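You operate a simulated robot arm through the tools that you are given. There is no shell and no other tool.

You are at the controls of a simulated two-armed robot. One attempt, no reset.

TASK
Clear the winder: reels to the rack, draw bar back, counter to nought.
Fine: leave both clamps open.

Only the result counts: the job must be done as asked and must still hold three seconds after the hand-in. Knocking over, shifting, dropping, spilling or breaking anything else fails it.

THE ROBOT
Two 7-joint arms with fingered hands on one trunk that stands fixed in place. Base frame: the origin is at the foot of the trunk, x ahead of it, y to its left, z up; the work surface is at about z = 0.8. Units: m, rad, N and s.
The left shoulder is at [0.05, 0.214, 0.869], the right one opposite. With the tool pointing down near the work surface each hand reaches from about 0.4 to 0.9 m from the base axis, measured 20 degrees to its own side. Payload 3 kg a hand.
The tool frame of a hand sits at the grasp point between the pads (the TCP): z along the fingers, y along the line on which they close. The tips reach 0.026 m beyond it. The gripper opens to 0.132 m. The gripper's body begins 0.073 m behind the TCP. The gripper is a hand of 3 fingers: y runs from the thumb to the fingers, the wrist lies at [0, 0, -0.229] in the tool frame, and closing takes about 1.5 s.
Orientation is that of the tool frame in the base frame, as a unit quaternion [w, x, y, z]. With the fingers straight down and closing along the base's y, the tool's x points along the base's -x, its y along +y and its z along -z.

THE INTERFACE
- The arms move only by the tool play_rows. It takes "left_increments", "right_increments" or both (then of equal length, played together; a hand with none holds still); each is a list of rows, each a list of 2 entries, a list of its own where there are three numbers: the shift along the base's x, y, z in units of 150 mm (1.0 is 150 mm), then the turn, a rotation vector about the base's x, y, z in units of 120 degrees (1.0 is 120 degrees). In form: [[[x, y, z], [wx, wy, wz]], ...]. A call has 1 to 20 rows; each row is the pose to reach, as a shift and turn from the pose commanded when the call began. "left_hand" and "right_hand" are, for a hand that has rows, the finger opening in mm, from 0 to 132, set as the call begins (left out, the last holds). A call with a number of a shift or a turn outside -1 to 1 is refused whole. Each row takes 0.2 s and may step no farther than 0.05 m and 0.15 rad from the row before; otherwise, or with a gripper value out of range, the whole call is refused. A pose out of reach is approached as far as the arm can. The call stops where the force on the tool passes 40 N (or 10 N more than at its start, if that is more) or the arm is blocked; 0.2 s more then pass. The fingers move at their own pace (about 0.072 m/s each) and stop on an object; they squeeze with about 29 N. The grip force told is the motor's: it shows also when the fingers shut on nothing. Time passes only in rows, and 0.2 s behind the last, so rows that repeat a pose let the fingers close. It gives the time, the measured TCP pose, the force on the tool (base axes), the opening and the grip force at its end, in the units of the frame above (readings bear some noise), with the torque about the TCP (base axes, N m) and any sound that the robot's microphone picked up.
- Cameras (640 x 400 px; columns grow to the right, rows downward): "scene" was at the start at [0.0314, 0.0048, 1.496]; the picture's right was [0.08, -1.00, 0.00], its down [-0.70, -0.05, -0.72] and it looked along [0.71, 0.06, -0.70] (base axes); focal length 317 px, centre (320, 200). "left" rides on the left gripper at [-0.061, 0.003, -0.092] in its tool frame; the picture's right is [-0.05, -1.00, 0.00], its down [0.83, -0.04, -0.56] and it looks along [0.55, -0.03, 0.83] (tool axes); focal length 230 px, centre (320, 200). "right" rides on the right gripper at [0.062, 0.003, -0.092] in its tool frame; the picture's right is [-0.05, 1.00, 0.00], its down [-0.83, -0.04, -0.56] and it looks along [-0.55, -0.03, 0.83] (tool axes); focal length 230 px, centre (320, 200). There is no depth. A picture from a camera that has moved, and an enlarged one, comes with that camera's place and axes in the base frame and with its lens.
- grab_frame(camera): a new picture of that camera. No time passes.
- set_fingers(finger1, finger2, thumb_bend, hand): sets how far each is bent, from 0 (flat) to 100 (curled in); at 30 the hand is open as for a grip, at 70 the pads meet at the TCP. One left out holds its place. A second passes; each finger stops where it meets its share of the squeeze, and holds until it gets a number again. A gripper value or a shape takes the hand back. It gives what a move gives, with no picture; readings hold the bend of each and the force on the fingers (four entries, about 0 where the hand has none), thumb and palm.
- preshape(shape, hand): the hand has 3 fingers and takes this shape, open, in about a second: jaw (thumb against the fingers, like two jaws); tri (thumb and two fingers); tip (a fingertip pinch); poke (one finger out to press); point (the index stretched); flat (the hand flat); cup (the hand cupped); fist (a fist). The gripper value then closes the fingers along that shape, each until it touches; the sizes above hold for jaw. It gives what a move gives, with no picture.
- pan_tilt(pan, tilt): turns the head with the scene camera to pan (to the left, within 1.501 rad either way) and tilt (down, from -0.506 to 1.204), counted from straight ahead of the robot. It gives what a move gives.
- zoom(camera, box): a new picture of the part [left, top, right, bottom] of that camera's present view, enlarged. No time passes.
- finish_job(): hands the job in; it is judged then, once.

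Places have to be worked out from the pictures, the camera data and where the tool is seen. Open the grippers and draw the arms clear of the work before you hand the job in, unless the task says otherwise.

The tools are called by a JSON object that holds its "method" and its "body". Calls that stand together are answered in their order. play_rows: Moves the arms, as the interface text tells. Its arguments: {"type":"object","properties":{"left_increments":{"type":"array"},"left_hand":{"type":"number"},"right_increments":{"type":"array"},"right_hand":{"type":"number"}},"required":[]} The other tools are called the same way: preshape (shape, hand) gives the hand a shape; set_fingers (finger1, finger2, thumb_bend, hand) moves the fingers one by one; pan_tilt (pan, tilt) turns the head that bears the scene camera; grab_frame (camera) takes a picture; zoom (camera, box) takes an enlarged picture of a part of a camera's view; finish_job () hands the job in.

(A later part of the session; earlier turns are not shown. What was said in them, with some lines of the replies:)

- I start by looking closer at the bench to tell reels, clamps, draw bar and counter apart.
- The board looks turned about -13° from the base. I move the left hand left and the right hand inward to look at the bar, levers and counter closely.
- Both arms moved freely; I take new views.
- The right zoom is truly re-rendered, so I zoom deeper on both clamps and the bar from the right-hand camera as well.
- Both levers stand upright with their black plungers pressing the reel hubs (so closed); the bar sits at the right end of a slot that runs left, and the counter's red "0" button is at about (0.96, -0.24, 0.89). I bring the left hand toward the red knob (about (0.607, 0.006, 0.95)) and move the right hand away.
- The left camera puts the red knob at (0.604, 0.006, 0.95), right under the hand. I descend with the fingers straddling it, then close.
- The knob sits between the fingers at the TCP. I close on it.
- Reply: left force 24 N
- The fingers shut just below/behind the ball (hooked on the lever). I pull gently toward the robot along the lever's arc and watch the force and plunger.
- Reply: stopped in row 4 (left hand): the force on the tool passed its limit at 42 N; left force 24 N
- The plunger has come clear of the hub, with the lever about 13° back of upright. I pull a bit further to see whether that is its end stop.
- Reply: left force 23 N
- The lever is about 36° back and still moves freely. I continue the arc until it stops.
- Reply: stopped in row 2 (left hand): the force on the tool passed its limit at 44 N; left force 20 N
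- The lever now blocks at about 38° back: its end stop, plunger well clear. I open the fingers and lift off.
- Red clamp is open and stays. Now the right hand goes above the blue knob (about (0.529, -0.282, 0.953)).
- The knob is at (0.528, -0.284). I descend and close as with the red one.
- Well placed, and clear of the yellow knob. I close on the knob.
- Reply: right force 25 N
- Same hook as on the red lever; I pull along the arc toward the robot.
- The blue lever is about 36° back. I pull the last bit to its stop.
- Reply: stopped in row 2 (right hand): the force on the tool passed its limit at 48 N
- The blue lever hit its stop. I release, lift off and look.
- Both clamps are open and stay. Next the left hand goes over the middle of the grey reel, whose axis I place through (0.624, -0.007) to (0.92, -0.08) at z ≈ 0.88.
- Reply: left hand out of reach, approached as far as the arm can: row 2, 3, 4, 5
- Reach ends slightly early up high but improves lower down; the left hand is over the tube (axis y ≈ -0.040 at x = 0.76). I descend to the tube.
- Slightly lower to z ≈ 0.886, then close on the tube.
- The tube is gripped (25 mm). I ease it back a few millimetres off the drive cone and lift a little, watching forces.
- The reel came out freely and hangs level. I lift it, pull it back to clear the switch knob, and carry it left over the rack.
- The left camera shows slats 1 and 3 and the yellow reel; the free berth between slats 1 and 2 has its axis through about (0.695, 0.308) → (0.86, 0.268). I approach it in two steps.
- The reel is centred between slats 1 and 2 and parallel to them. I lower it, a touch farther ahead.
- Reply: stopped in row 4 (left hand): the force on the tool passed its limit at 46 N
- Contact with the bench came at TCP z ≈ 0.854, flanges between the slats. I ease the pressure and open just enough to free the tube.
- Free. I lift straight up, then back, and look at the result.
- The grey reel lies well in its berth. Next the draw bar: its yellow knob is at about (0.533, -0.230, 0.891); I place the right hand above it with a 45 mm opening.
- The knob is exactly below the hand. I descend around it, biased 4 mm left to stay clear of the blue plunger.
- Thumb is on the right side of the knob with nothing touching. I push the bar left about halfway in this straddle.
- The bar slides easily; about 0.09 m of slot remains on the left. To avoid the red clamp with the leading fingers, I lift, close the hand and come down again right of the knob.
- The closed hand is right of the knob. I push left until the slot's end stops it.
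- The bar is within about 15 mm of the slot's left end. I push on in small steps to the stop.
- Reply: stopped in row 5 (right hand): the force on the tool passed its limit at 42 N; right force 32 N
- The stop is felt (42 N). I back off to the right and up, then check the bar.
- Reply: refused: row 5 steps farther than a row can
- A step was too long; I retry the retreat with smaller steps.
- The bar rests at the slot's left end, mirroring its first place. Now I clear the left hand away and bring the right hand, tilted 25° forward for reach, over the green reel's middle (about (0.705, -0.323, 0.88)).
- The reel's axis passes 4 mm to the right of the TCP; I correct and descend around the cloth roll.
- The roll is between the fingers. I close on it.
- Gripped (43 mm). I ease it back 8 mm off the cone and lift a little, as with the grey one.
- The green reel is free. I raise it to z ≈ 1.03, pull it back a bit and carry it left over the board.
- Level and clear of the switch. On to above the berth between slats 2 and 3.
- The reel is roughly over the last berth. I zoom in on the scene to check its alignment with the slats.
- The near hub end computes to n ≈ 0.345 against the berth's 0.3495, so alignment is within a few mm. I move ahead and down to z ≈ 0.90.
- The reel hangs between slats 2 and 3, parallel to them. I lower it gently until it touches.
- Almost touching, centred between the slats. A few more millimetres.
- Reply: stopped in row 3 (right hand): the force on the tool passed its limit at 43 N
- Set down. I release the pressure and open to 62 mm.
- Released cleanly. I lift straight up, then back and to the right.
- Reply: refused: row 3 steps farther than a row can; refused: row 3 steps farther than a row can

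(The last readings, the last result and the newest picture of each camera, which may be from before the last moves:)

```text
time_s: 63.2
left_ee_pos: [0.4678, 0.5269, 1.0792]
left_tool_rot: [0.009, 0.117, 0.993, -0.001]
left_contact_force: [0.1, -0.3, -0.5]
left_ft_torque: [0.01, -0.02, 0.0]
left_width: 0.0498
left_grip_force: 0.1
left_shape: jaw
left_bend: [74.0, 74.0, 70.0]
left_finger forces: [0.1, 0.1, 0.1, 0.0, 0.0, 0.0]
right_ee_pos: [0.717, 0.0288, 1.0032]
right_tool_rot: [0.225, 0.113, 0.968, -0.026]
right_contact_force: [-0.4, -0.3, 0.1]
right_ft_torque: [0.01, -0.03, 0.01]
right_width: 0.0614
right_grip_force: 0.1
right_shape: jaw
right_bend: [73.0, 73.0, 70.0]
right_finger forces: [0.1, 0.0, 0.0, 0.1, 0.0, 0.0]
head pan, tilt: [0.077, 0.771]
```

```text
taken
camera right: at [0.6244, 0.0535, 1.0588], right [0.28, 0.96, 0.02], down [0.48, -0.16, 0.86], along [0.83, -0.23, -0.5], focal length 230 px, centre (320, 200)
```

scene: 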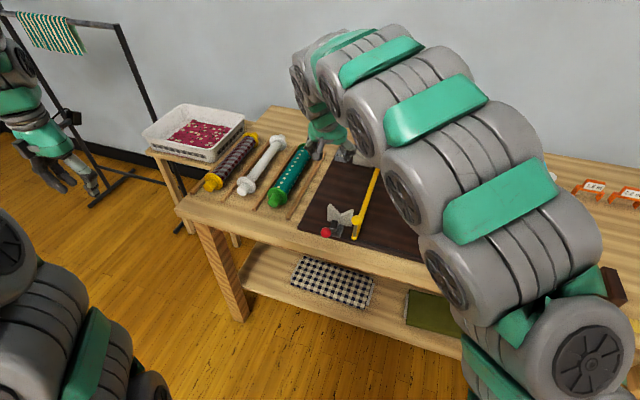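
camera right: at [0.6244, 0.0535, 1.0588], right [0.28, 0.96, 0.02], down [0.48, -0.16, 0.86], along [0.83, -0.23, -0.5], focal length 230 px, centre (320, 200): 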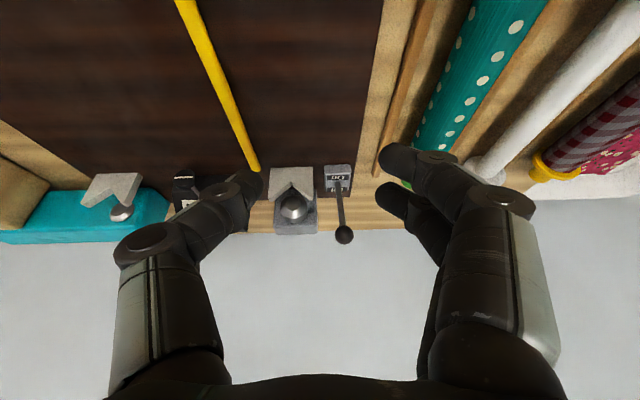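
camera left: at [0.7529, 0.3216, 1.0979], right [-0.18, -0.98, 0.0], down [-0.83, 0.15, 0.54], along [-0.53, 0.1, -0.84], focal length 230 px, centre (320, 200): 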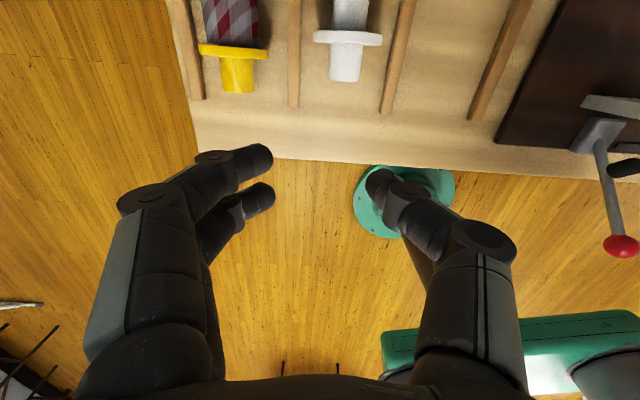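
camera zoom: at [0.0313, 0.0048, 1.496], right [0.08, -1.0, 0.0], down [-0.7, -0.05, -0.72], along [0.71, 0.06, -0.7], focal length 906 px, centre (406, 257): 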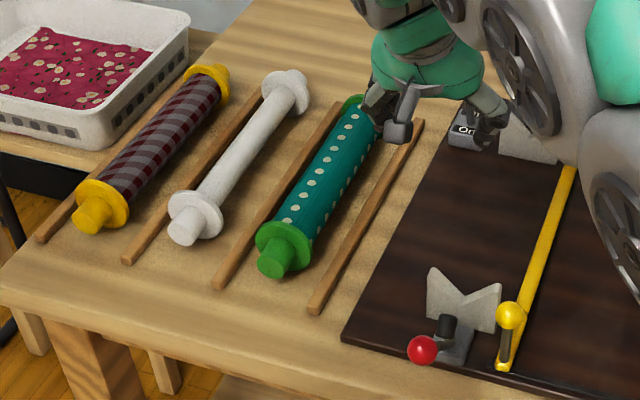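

All three reels lie in the rack. Now the right hand moves over toward the counter to view its red button.

{"method": "play_rows", "body": {"right_increments": [[[0, -0.3, 0], [0, 0, 0]], [[0, -0.6, 0], [0, 0, 0]], [[0, -0.85, 0], [0, 0, 0]], [[0, -1, 0], [0, 0, 0]]]}}

{"method": "play_rows", "body": {"right_increments": [[[0, -0.25, 0], [0, 0, 0]], [[0, -0.5, 0], [0, 0, 0]], [[0, -0.65, 0.1], [0, 0, 0]], [[0, -0.65, 0.1], [0, 0, 0]]]}}

{"method": "grab_frame", "body": {"camera": "scene"}}

{"method": "grab_frame", "body": {"camera": "right"}}

{"method": "zoom", "body": {"camera": "scene", "box": [380, 125, 440, 185]}}

```text
time_s: 64.2
left_ee_pos: [0.4683, 0.5281, 1.0797]
left_tool_rot: [0.009, 0.117, 0.993, -0.002]
left_contact_force: [0.3, 0.5, 0.4]
left_ft_torque: [0.02, -0.01, -0.02]
left_width: 0.0497
left_grip_force: 0.1
left_shape: jaw
left_bend: [74.0, 74.0, 70.0]
left_finger forces: [0.1, 0.0, 0.0, 0.0, 0.0, 0.0]
right_ee_pos: [0.7182, -0.1235, 1.002]
right_tool_rot: [0.225, 0.113, 0.967, -0.026]
right_contact_force: [0.3, 0.2, 0.6]
right_ft_torque: [0.01, 0.0, -0.01]
right_width: 0.0615
right_grip_force: 0.1
right_shape: jaw
right_bend: [73.0, 73.0, 70.0]
right_finger forces: [0.0, 0.1, 0.1, 0.1, 0.0, 0.0]
head pan, tilt: [0.077, 0.771]
```

```text
time_s: 65.2
left_ee_pos: [0.4679, 0.5283, 1.0789]
left_tool_rot: [0.009, 0.116, 0.993, 0.001]
left_contact_force: [0.1, -0.6, 0.8]
left_ft_torque: [0.0, 0.0, 0.03]
left_width: 0.0499
left_grip_force: 0.1
left_shape: jaw
left_bend: [74.0, 74.0, 70.0]
left_finger forces: [0.1, 0.0, 0.0, 0.0, 0.0, 0.2]
right_ee_pos: [0.7172, -0.2218, 1.0162]
right_tool_rot: [0.225, 0.113, 0.968, -0.025]
right_contact_force: [-0.3, 0.2, 0.0]
right_ft_torque: [0.03, -0.01, 0.0]
right_width: 0.0616
right_grip_force: 0.0
right_shape: jaw
right_bend: [73.0, 73.0, 70.0]
right_finger forces: [0.0, 0.0, 0.1, 0.0, 0.0, 0.0]
head pan, tilt: [0.077, 0.771]
```

```text
taken
```

scene: 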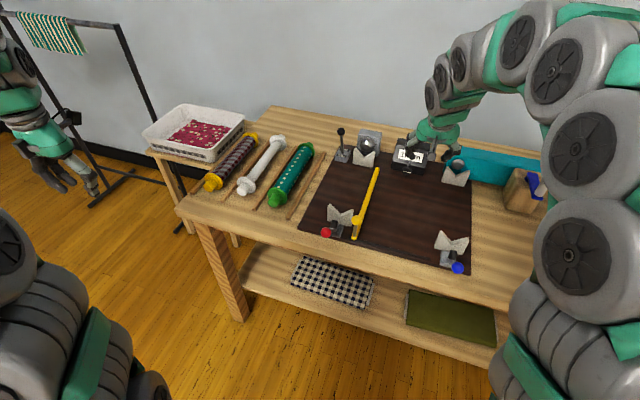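

```text
taken
camera right: at [0.6252, -0.1967, 1.0721], right [0.28, 0.96, 0.02], down [0.48, -0.16, 0.86], along [0.83, -0.23, -0.5], focal length 230 px, centre (320, 200)
```

right: 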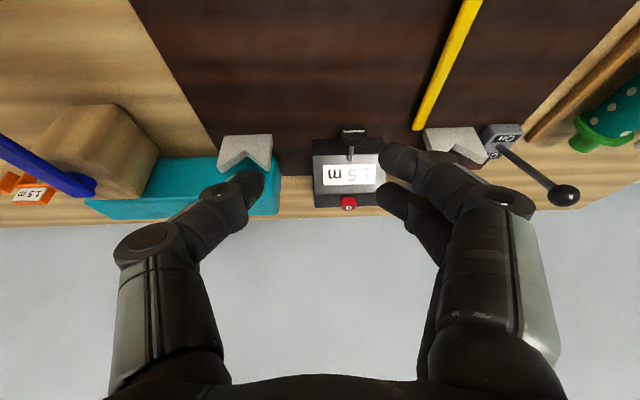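

```text
6.67 times, centred on (410, 155) of scene
camera zoom: at [0.0314, 0.0048, 1.496], right [0.08, -1.0, 0.0], down [-0.7, -0.05, -0.72], along [0.71, 0.06, -0.7], focal length 2113 px, centre (-280, 500)
```

zoom: 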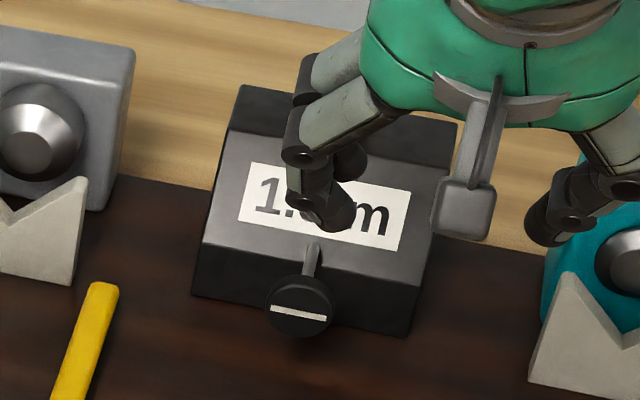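

I zoom on the counter from the right camera to fix the button.

{"method": "zoom", "body": {"camera": "right", "box": [300, 115, 400, 220]}}

```text
3.81 times, centred on (350, 168) of right
camera zoom: at [0.6252, -0.1967, 1.0721], right [0.28, 0.96, 0.02], down [0.48, -0.16, 0.86], along [0.83, -0.23, -0.5], focal length 876 px, centre (206, 324)
```

zoom: 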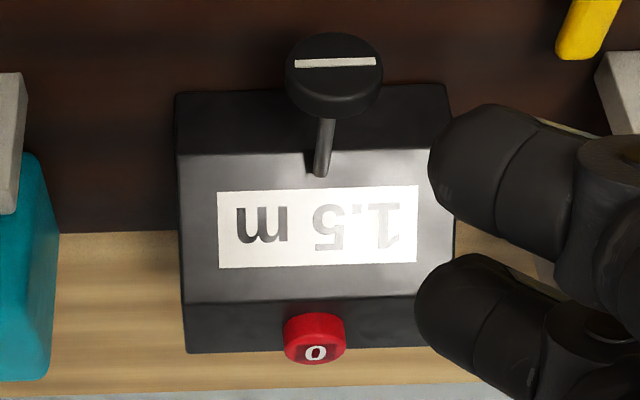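

The button top triangulates to (0.957, -0.240, 0.894). I shape the right hand to "poke" and look where its finger is.

{"method": "preshape", "body": {"shape": "poke", "hand": "right"}}

{"method": "grab_frame", "body": {"camera": "right"}}

{"method": "zoom", "body": {"camera": "scene", "box": [360, 110, 500, 210]}}

```text
time_s: 66.1
left_ee_pos: [0.4692, 0.5276, 1.0791]
left_tool_rot: [0.008, 0.117, 0.993, -0.002]
left_contact_force: [-0.5, 0.0, 0.7]
left_ft_torque: [0.0, 0.04, 0.03]
left_width: 0.0496
left_grip_force: 0.1
left_shape: jaw
left_bend: [74.0, 74.0, 70.0]
left_finger forces: [0.1, 0.0, 0.1, 0.1, 0.1, 0.0]
right_ee_pos: [0.7173, -0.2203, 1.0159]
right_tool_rot: [0.224, 0.114, 0.968, -0.027]
right_contact_force: [-1.0, 0.1, -0.3]
right_ft_torque: [-0.03, -0.03, 0.01]
right_width: 0.0001
right_grip_force: 0.1
right_shape: poke
right_bend: [100.0, 100.0, 45.0]
right_finger forces: [0.1, 0.1, 0.0, 0.0, 0.1, 0.1]
head pan, tilt: [0.077, 0.771]
```

```text
taken
camera right: at [0.6251, -0.1964, 1.0718], right [0.28, 0.96, 0.02], down [0.48, -0.16, 0.86], along [0.83, -0.23, -0.5], focal length 230 px, centre (320, 200)
```

right: 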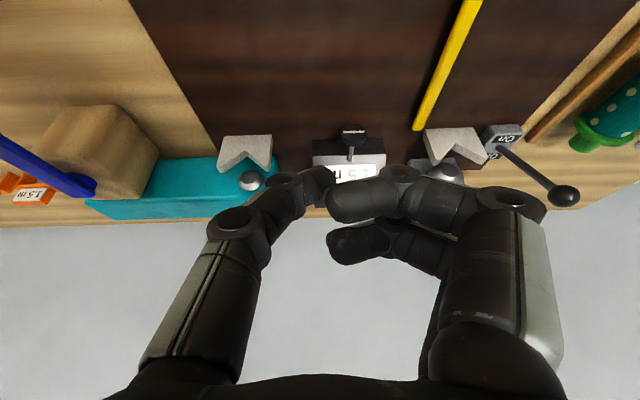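

```text
4.00 times, centred on (430, 160) of scene
camera zoom: at [0.0314, 0.0049, 1.496], right [0.08, -1.0, 0.0], down [-0.7, -0.05, -0.72], along [0.71, 0.06, -0.7], focal length 1268 px, centre (-120, 360)
```

zoom: 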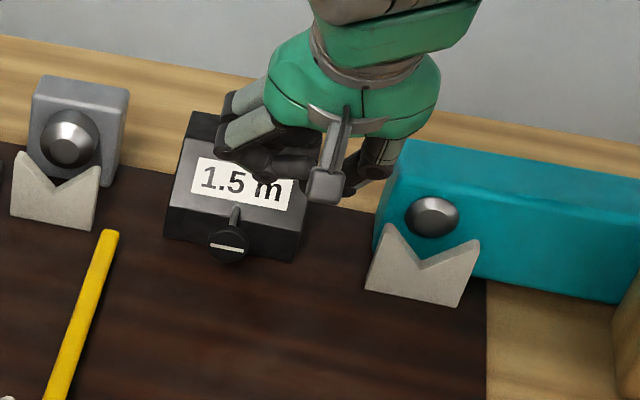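

In "poke" the thumb stretches along the tool axis with its tip near TCP + 26 mm. I tilt further to 42° and move forward above the button.

{"method": "play_rows", "body": {"right_increments": [[[0.25, -0.02, 0], [-0.016, -0.065, 0]], [[0.5, -0.05, 0], [-0.0312, -0.1297, 0]], [[0.75, -0.08, -0.03], [-0.0312, -0.1297, 0]], [[0.9, -0.09, -0.05], [-0.0312, -0.1297, 0]], [[0.9, -0.09, -0.05], [-0.0312, -0.1297, 0]]]}}

{"method": "grab_frame", "body": {"camera": "right"}}

{"method": "zoom", "body": {"camera": "scene", "box": [360, 90, 480, 190]}}

```text
time_s: 67.3
left_ee_pos: [0.4685, 0.5271, 1.0788]
left_tool_rot: [0.009, 0.116, 0.993, -0.001]
left_contact_force: [-0.4, -0.4, 0.4]
left_ft_torque: [-0.02, 0.0, -0.01]
left_width: 0.0496
left_grip_force: 0.1
left_shape: jaw
left_bend: [74.0, 74.0, 70.0]
left_finger forces: [0.0, 0.0, 0.0, 0.0, 0.0, 0.1]
right_ee_pos: [0.852, -0.235, 1.01]
right_tool_rot: [0.356, 0.109, 0.927, -0.041]
right_contact_force: [-0.1, 0.0, 0.0]
right_ft_torque: [0.02, -0.01, 0.01]
right_width: 0.0
right_grip_force: 0.1
right_shape: poke
right_bend: [100.0, 100.0, 45.0]
right_finger forces: [0.1, 0.0, 0.0, 0.0, 0.0, 0.0]
head pan, tilt: [0.077, 0.771]
```

```text
taken
camera right: at [0.7477, -0.2062, 1.0358], right [0.27, 0.96, 0.04], down [0.23, -0.1, 0.97], along [0.94, -0.25, -0.25], focal length 230 px, centre (320, 200)
```

right: 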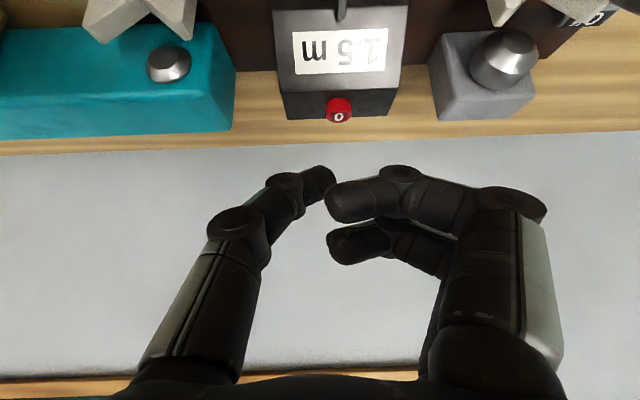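

```text
4.00 times, centred on (420, 140) of scene
camera zoom: at [0.0314, 0.0049, 1.496], right [0.08, -1.0, 0.0], down [-0.7, -0.05, -0.72], along [0.71, 0.06, -0.7], focal length 1268 px, centre (-80, 440)
```

zoom: 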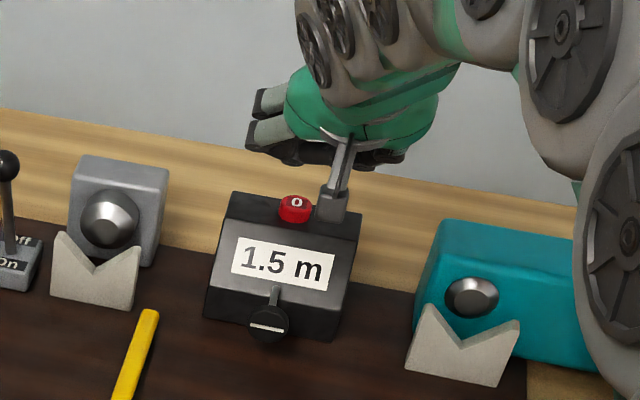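

The button is at about (0.954, -0.239, 0.893), and the thumb tip some 22 mm ahead of the TCP. I go to just above it.

{"method": "play_rows", "body": {"right_increments": [[[0.2, 0, 0], [0, 0, 0]], [[0.4, 0, -0.05], [0, 0, 0]], [[0.587, 0, -0.15], [0, 0, 0]], [[0.587, 0, -0.3], [0, 0, 0]], [[0.587, 0, -0.43], [0, 0, 0]], [[0.587, 0, -0.43], [0, 0, 0]]]}}

{"method": "grab_frame", "body": {"camera": "right"}}

{"method": "zoom", "body": {"camera": "scene", "box": [370, 110, 450, 180]}}

```text
time_s: 68.7
left_ee_pos: [0.4678, 0.5277, 1.0798]
left_tool_rot: [0.009, 0.116, 0.993, 0.0]
left_contact_force: [0.0, 0.1, -0.3]
left_ft_torque: [-0.04, 0.0, 0.03]
left_width: 0.0495
left_grip_force: 0.1
left_shape: jaw
left_bend: [74.0, 74.0, 70.0]
left_finger forces: [0.0, 0.0, 0.0, 0.0, 0.0, 0.0]
right_ee_pos: [0.94, -0.234, 0.9448]
right_tool_rot: [0.356, 0.109, 0.927, -0.043]
right_contact_force: [0.2, -0.1, 0.0]
right_ft_torque: [-0.02, -0.01, 0.0]
right_width: 0.0
right_grip_force: 0.0
right_shape: poke
right_bend: [100.0, 100.0, 45.0]
right_finger forces: [0.0, 0.0, 0.0, 0.0, 0.0, 0.1]
head pan, tilt: [0.077, 0.771]
```

```text
taken
camera right: at [0.8365, -0.2073, 0.9724], right [0.27, 0.96, 0.04], down [0.23, -0.1, 0.97], along [0.94, -0.25, -0.25], focal length 230 px, centre (320, 200)
```

right: 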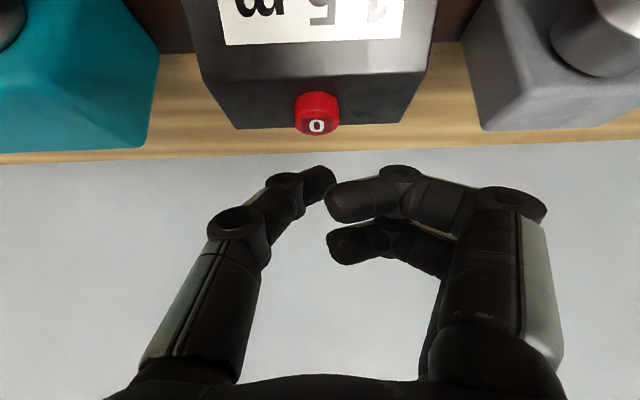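

```text
5.71 times, centred on (410, 145) of scene
camera zoom: at [0.0314, 0.0048, 1.496], right [0.08, -1.0, 0.0], down [-0.7, -0.05, -0.72], along [0.71, 0.06, -0.7], focal length 1811 px, centre (-194, 514)
```

zoom: 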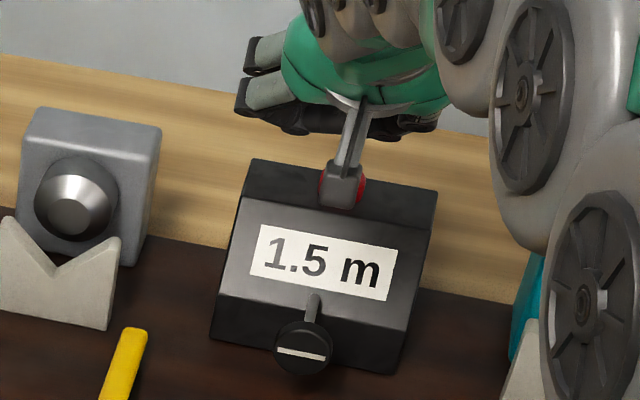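

The thumb tip lines up over the button (a 4 mm shift right centres it). I press down in small steps.

{"method": "play_rows", "body": {"right_increments": [[[0, -0.027, -0.1], [0, 0, 0]], [[0, -0.027, -0.16], [0, 0, 0]], [[0, -0.027, -0.19], [0, 0, 0]], [[0, -0.027, -0.22], [0, 0, 0]]]}}

{"method": "zoom", "body": {"camera": "scene", "box": [370, 110, 450, 180]}}

{"method": "grab_frame", "body": {"camera": "right"}}

```text
time_s: 69.7
left_ee_pos: [0.4685, 0.5281, 1.0786]
left_tool_rot: [0.009, 0.117, 0.993, -0.002]
left_contact_force: [-0.5, 0.0, 0.0]
left_ft_torque: [0.0, -0.01, 0.03]
left_width: 0.0499
left_grip_force: 0.0
left_shape: jaw
left_bend: [74.0, 74.0, 70.0]
left_finger forces: [0.0, 0.1, 0.0, 0.1, 0.1, 0.0]
right_ee_pos: [0.9391, -0.2387, 0.9136]
right_tool_rot: [0.358, 0.109, 0.926, -0.042]
right_contact_force: [-5.1, -2.4, 23.0]
right_ft_torque: [-0.06, -0.22, -0.04]
right_width: 0.0
right_grip_force: 0.1
right_shape: poke
right_bend: [100.0, 100.0, 45.0]
right_finger forces: [0.0, 0.0, 0.0, 0.1, 22.7, 0.1]
head pan, tilt: [0.077, 0.771]
heard: click
```

```text
5.71 times, centred on (410, 145) of scene
camera zoom: at [0.0309, 0.0049, 1.496], right [0.08, -1.0, 0.0], down [-0.7, -0.05, -0.72], along [0.71, 0.06, -0.7], focal length 1811 px, centre (-194, 514)
```

zoom: 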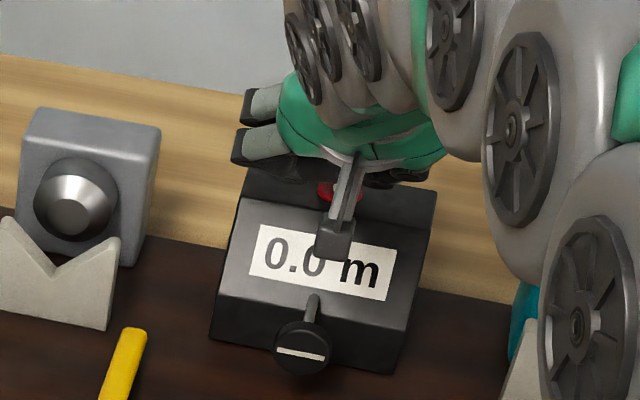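

```text
taken
camera right: at [0.8355, -0.2108, 0.9407], right [0.27, 0.96, 0.04], down [0.22, -0.1, 0.97], along [0.94, -0.25, -0.24], focal length 230 px, centre (320, 200)
```

right: 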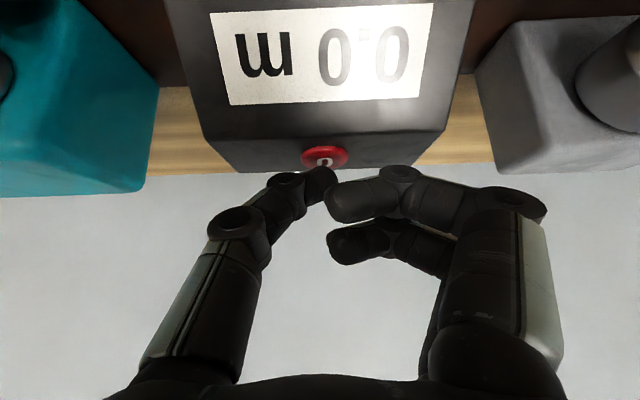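

A click, and the counter reads 0.0 m. I lift straight up, then draw back.

{"method": "play_rows", "body": {"right_increments": [[[0, 0, 0.12], [0, 0, 0]], [[0, 0, 0.3], [0, 0, 0]], [[-0.15, 0, 0.5], [0, 0, 0]], [[-0.4, 0, 0.65], [0, 0, 0]], [[-0.7, 0, 0.75], [0, 0, 0]], [[-1, 0, 0.85], [0, 0, 0]]]}}

{"method": "play_rows", "body": {"right_increments": [[[-0.3, 0, 0], [0.016, 0.065, 0]], [[-0.6, 0, 0], [0.032, 0.13, 0]], [[-0.9, 0, 0], [0.048, 0.195, 0]], [[-1, -0.2, 0.1], [0.064, 0.26, 0]], [[-1, -0.5, 0.2], [0.08, 0.325, 0]], [[-1, -0.8, 0.3], [0.08, 0.33, 0]], [[-1, -0.8, 0.3], [0.08, 0.33, 0]]]}}

{"method": "preshape", "body": {"shape": "jaw", "hand": "right"}}

{"method": "grab_frame", "body": {"camera": "scene"}}

{"method": "zoom", "body": {"camera": "scene", "box": [290, 110, 490, 270]}}

{"method": "zoom", "body": {"camera": "scene", "box": [170, 90, 350, 230]}}

```text
time_s: 71.1
left_ee_pos: [0.4688, 0.5279, 1.0786]
left_tool_rot: [0.008, 0.117, 0.993, 0.0]
left_contact_force: [-0.5, 0.7, -1.0]
left_ft_torque: [-0.01, -0.02, -0.03]
left_width: 0.05
left_grip_force: 0.1
left_shape: jaw
left_bend: [74.0, 74.0, 70.0]
left_finger forces: [0.1, 0.0, 0.1, 0.0, 0.1, 0.0]
right_ee_pos: [0.7894, -0.2361, 1.0381]
right_tool_rot: [0.355, 0.108, 0.927, -0.042]
right_contact_force: [-0.5, 0.1, 0.3]
right_ft_torque: [0.0, -0.03, -0.03]
right_width: 0.0
right_grip_force: 0.0
right_shape: poke
right_bend: [100.0, 100.0, 45.0]
right_finger forces: [0.0, 0.0, 0.1, 0.0, 0.0, 0.1]
head pan, tilt: [0.077, 0.771]
```

```text
time_s: 72.7
left_ee_pos: [0.4688, 0.528, 1.0793]
left_tool_rot: [0.009, 0.118, 0.993, 0.0]
left_contact_force: [1.3, -0.6, 1.0]
left_ft_torque: [0.03, 0.01, 0.0]
left_width: 0.0498
left_grip_force: 0.0
left_shape: jaw
left_bend: [74.0, 74.0, 70.0]
left_finger forces: [0.1, 0.0, 0.1, 0.0, 0.1, 0.0]
right_ee_pos: [0.6415, -0.3582, 1.0821]
right_tool_rot: [0.011, 0.116, 0.993, 0.001]
right_contact_force: [-0.4, -0.3, -0.2]
right_ft_torque: [0.0, -0.04, 0.01]
right_width: 0.0
right_grip_force: 0.1
right_shape: poke
right_bend: [100.0, 100.0, 45.0]
right_finger forces: [0.1, 0.1, 0.0, 0.1, 0.1, 0.1]
head pan, tilt: [0.077, 0.771]
```

```text
time_s: 73.6
left_ee_pos: [0.4678, 0.5278, 1.0783]
left_tool_rot: [0.009, 0.117, 0.993, 0.0]
left_contact_force: [-0.1, 0.2, 0.0]
left_ft_torque: [0.01, 0.0, -0.03]
left_width: 0.0501
left_grip_force: 0.1
left_shape: jaw
left_bend: [74.0, 74.0, 70.0]
left_finger forces: [0.2, 0.1, 0.1, 0.0, 0.1, 0.0]
right_ee_pos: [0.6421, -0.3578, 1.0825]
right_tool_rot: [0.011, 0.118, 0.993, 0.0]
right_contact_force: [0.3, -0.2, 0.7]
right_ft_torque: [0.03, -0.03, -0.02]
right_width: 0.1322
right_grip_force: 0.0
right_shape: jaw
right_bend: [30.0, 30.0, 30.0]
right_finger forces: [0.0, 0.0, 0.0, 0.0, 0.0, 0.0]
head pan, tilt: [0.077, 0.771]
```

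```text
taken
```

scene: 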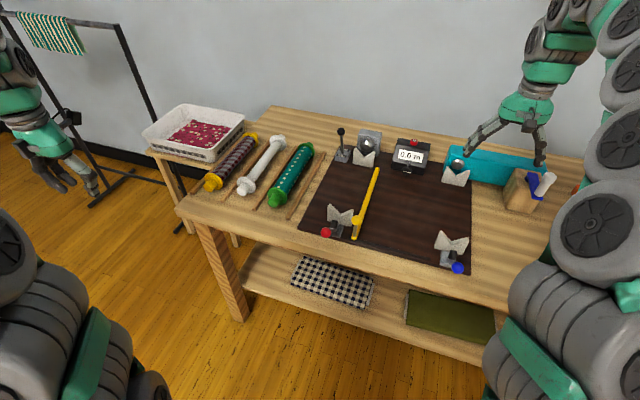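

```text
2.50 times, centred on (390, 190) of scene
camera zoom: at [0.0314, 0.0048, 1.496], right [0.08, -1.0, 0.0], down [-0.7, -0.05, -0.72], along [0.71, 0.06, -0.7], focal length 792 px, centre (145, 225)
```

zoom: 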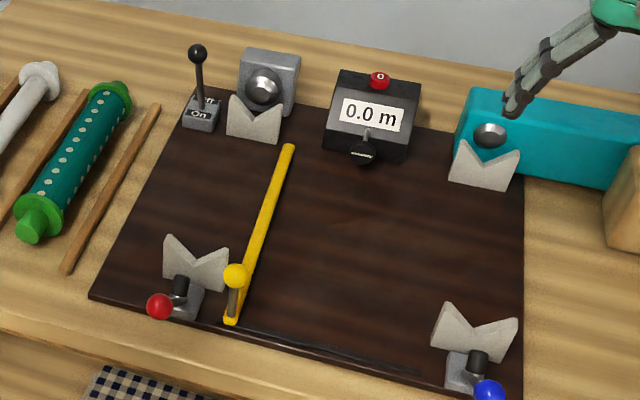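

```text
2.86 times, centred on (260, 160) of scene
camera zoom: at [0.0314, 0.0048, 1.496], right [0.08, -1.0, 0.0], down [-0.7, -0.05, -0.72], along [0.71, 0.06, -0.7], focal length 906 px, centre (491, 314)
```

zoom: 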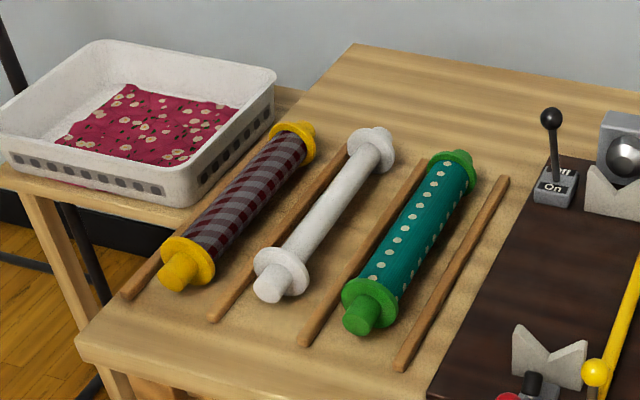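

Everything matches: counter 0.0 m, bar at the left stop, both clamps open, reels in the rack, nothing else moved. I open the left hand fully and draw the right arm back clear of the work.

{"method": "play_rows", "body": {"right_increments": [[[-0.2, 0, 0.1], [0, 0, 0]], [[-0.45, 0, 0.2], [0, 0, 0]], [[-0.7, 0, 0.3], [0, 0, 0]], [[-0.95, 0, 0.4], [0, 0, 0]], [[-0.95, 0, 0.4], [0, 0, 0]]], "left_increments": [[[0, 0, 0.1], [0, 0, 0]], [[0, 0, 0.2], [0, 0, 0]], [[0, 0, 0.2], [0, 0, 0]], [[0, 0, 0.2], [0, 0, 0]], [[0, 0, 0.2], [0, 0, 0]]], "left_hand": 130, "right_hand": 130}}

{"method": "grab_frame", "body": {"camera": "scene"}}

{"method": "grab_frame", "body": {"camera": "right"}}

```text
time_s: 74.8
left_ee_pos: [0.4681, 0.5283, 1.1088]
left_tool_rot: [0.009, 0.116, 0.993, -0.001]
left_contact_force: [-0.7, -0.2, -0.3]
left_ft_torque: [0.01, 0.02, -0.03]
left_width: 0.1296
left_grip_force: 0.0
left_shape: jaw
left_bend: [33.0, 33.0, 32.0]
left_finger forces: [0.0, 0.0, 0.0, 0.0, 0.1, 0.0]
right_ee_pos: [0.4964, -0.3581, 1.1462]
right_tool_rot: [0.011, 0.116, 0.993, -0.001]
right_contact_force: [-0.5, -0.3, -0.2]
right_ft_torque: [0.02, 0.03, -0.01]
right_width: 0.1301
right_grip_force: 0.0
right_shape: jaw
right_bend: [33.0, 33.0, 32.0]
right_finger forces: [0.1, 0.1, 0.0, 0.1, 0.0, 0.1]
head pan, tilt: [0.077, 0.771]
```

```text
taken
```

scene: 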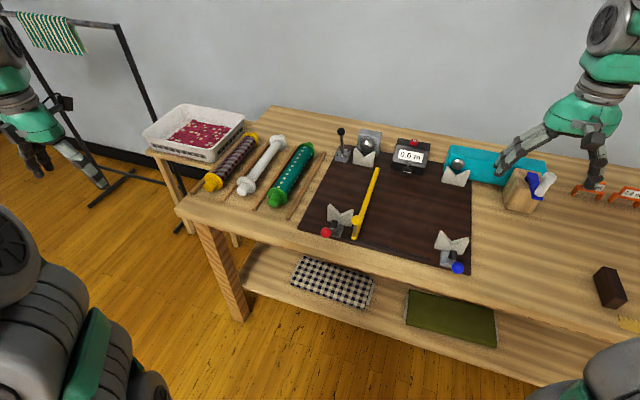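

```text
taken
camera right: at [0.4355, -0.3406, 1.2368], right [0.28, 0.96, 0.0], down [0.79, -0.23, 0.57], along [0.55, -0.16, -0.82], focal length 230 px, centre (320, 200)
```

right: 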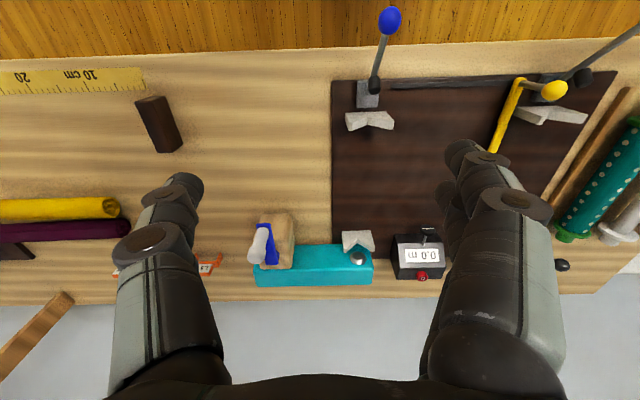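

The hands are open and clear, and everything on the bench is settled as asked. I hand the job in.

{"method": "finish_job", "body": {}}

```text
The job is handed in.
```

I cleared the winder and handed the job in; the last pictures show everything in place and settled.

- **Reels:** the grey and the green reel lie in the two free berths of the rack, beside the yellow-ended one that was already there.
- **Draw bar:** it is at the left end of its slot, where I pushed it until it stopped. Nothing marks which end is "back". I took it to be the left, because it started at the right end next to the green reel.
- **Counter:** it reads 0.0 m; I pressed the red button and heard it click.
- **Clamps:** both levers are pulled back to their stops and stayed open.

I left the On/Off switch as it was, leaning to "On". Nothing else was seen to move. Both hands are open and clear of the work.
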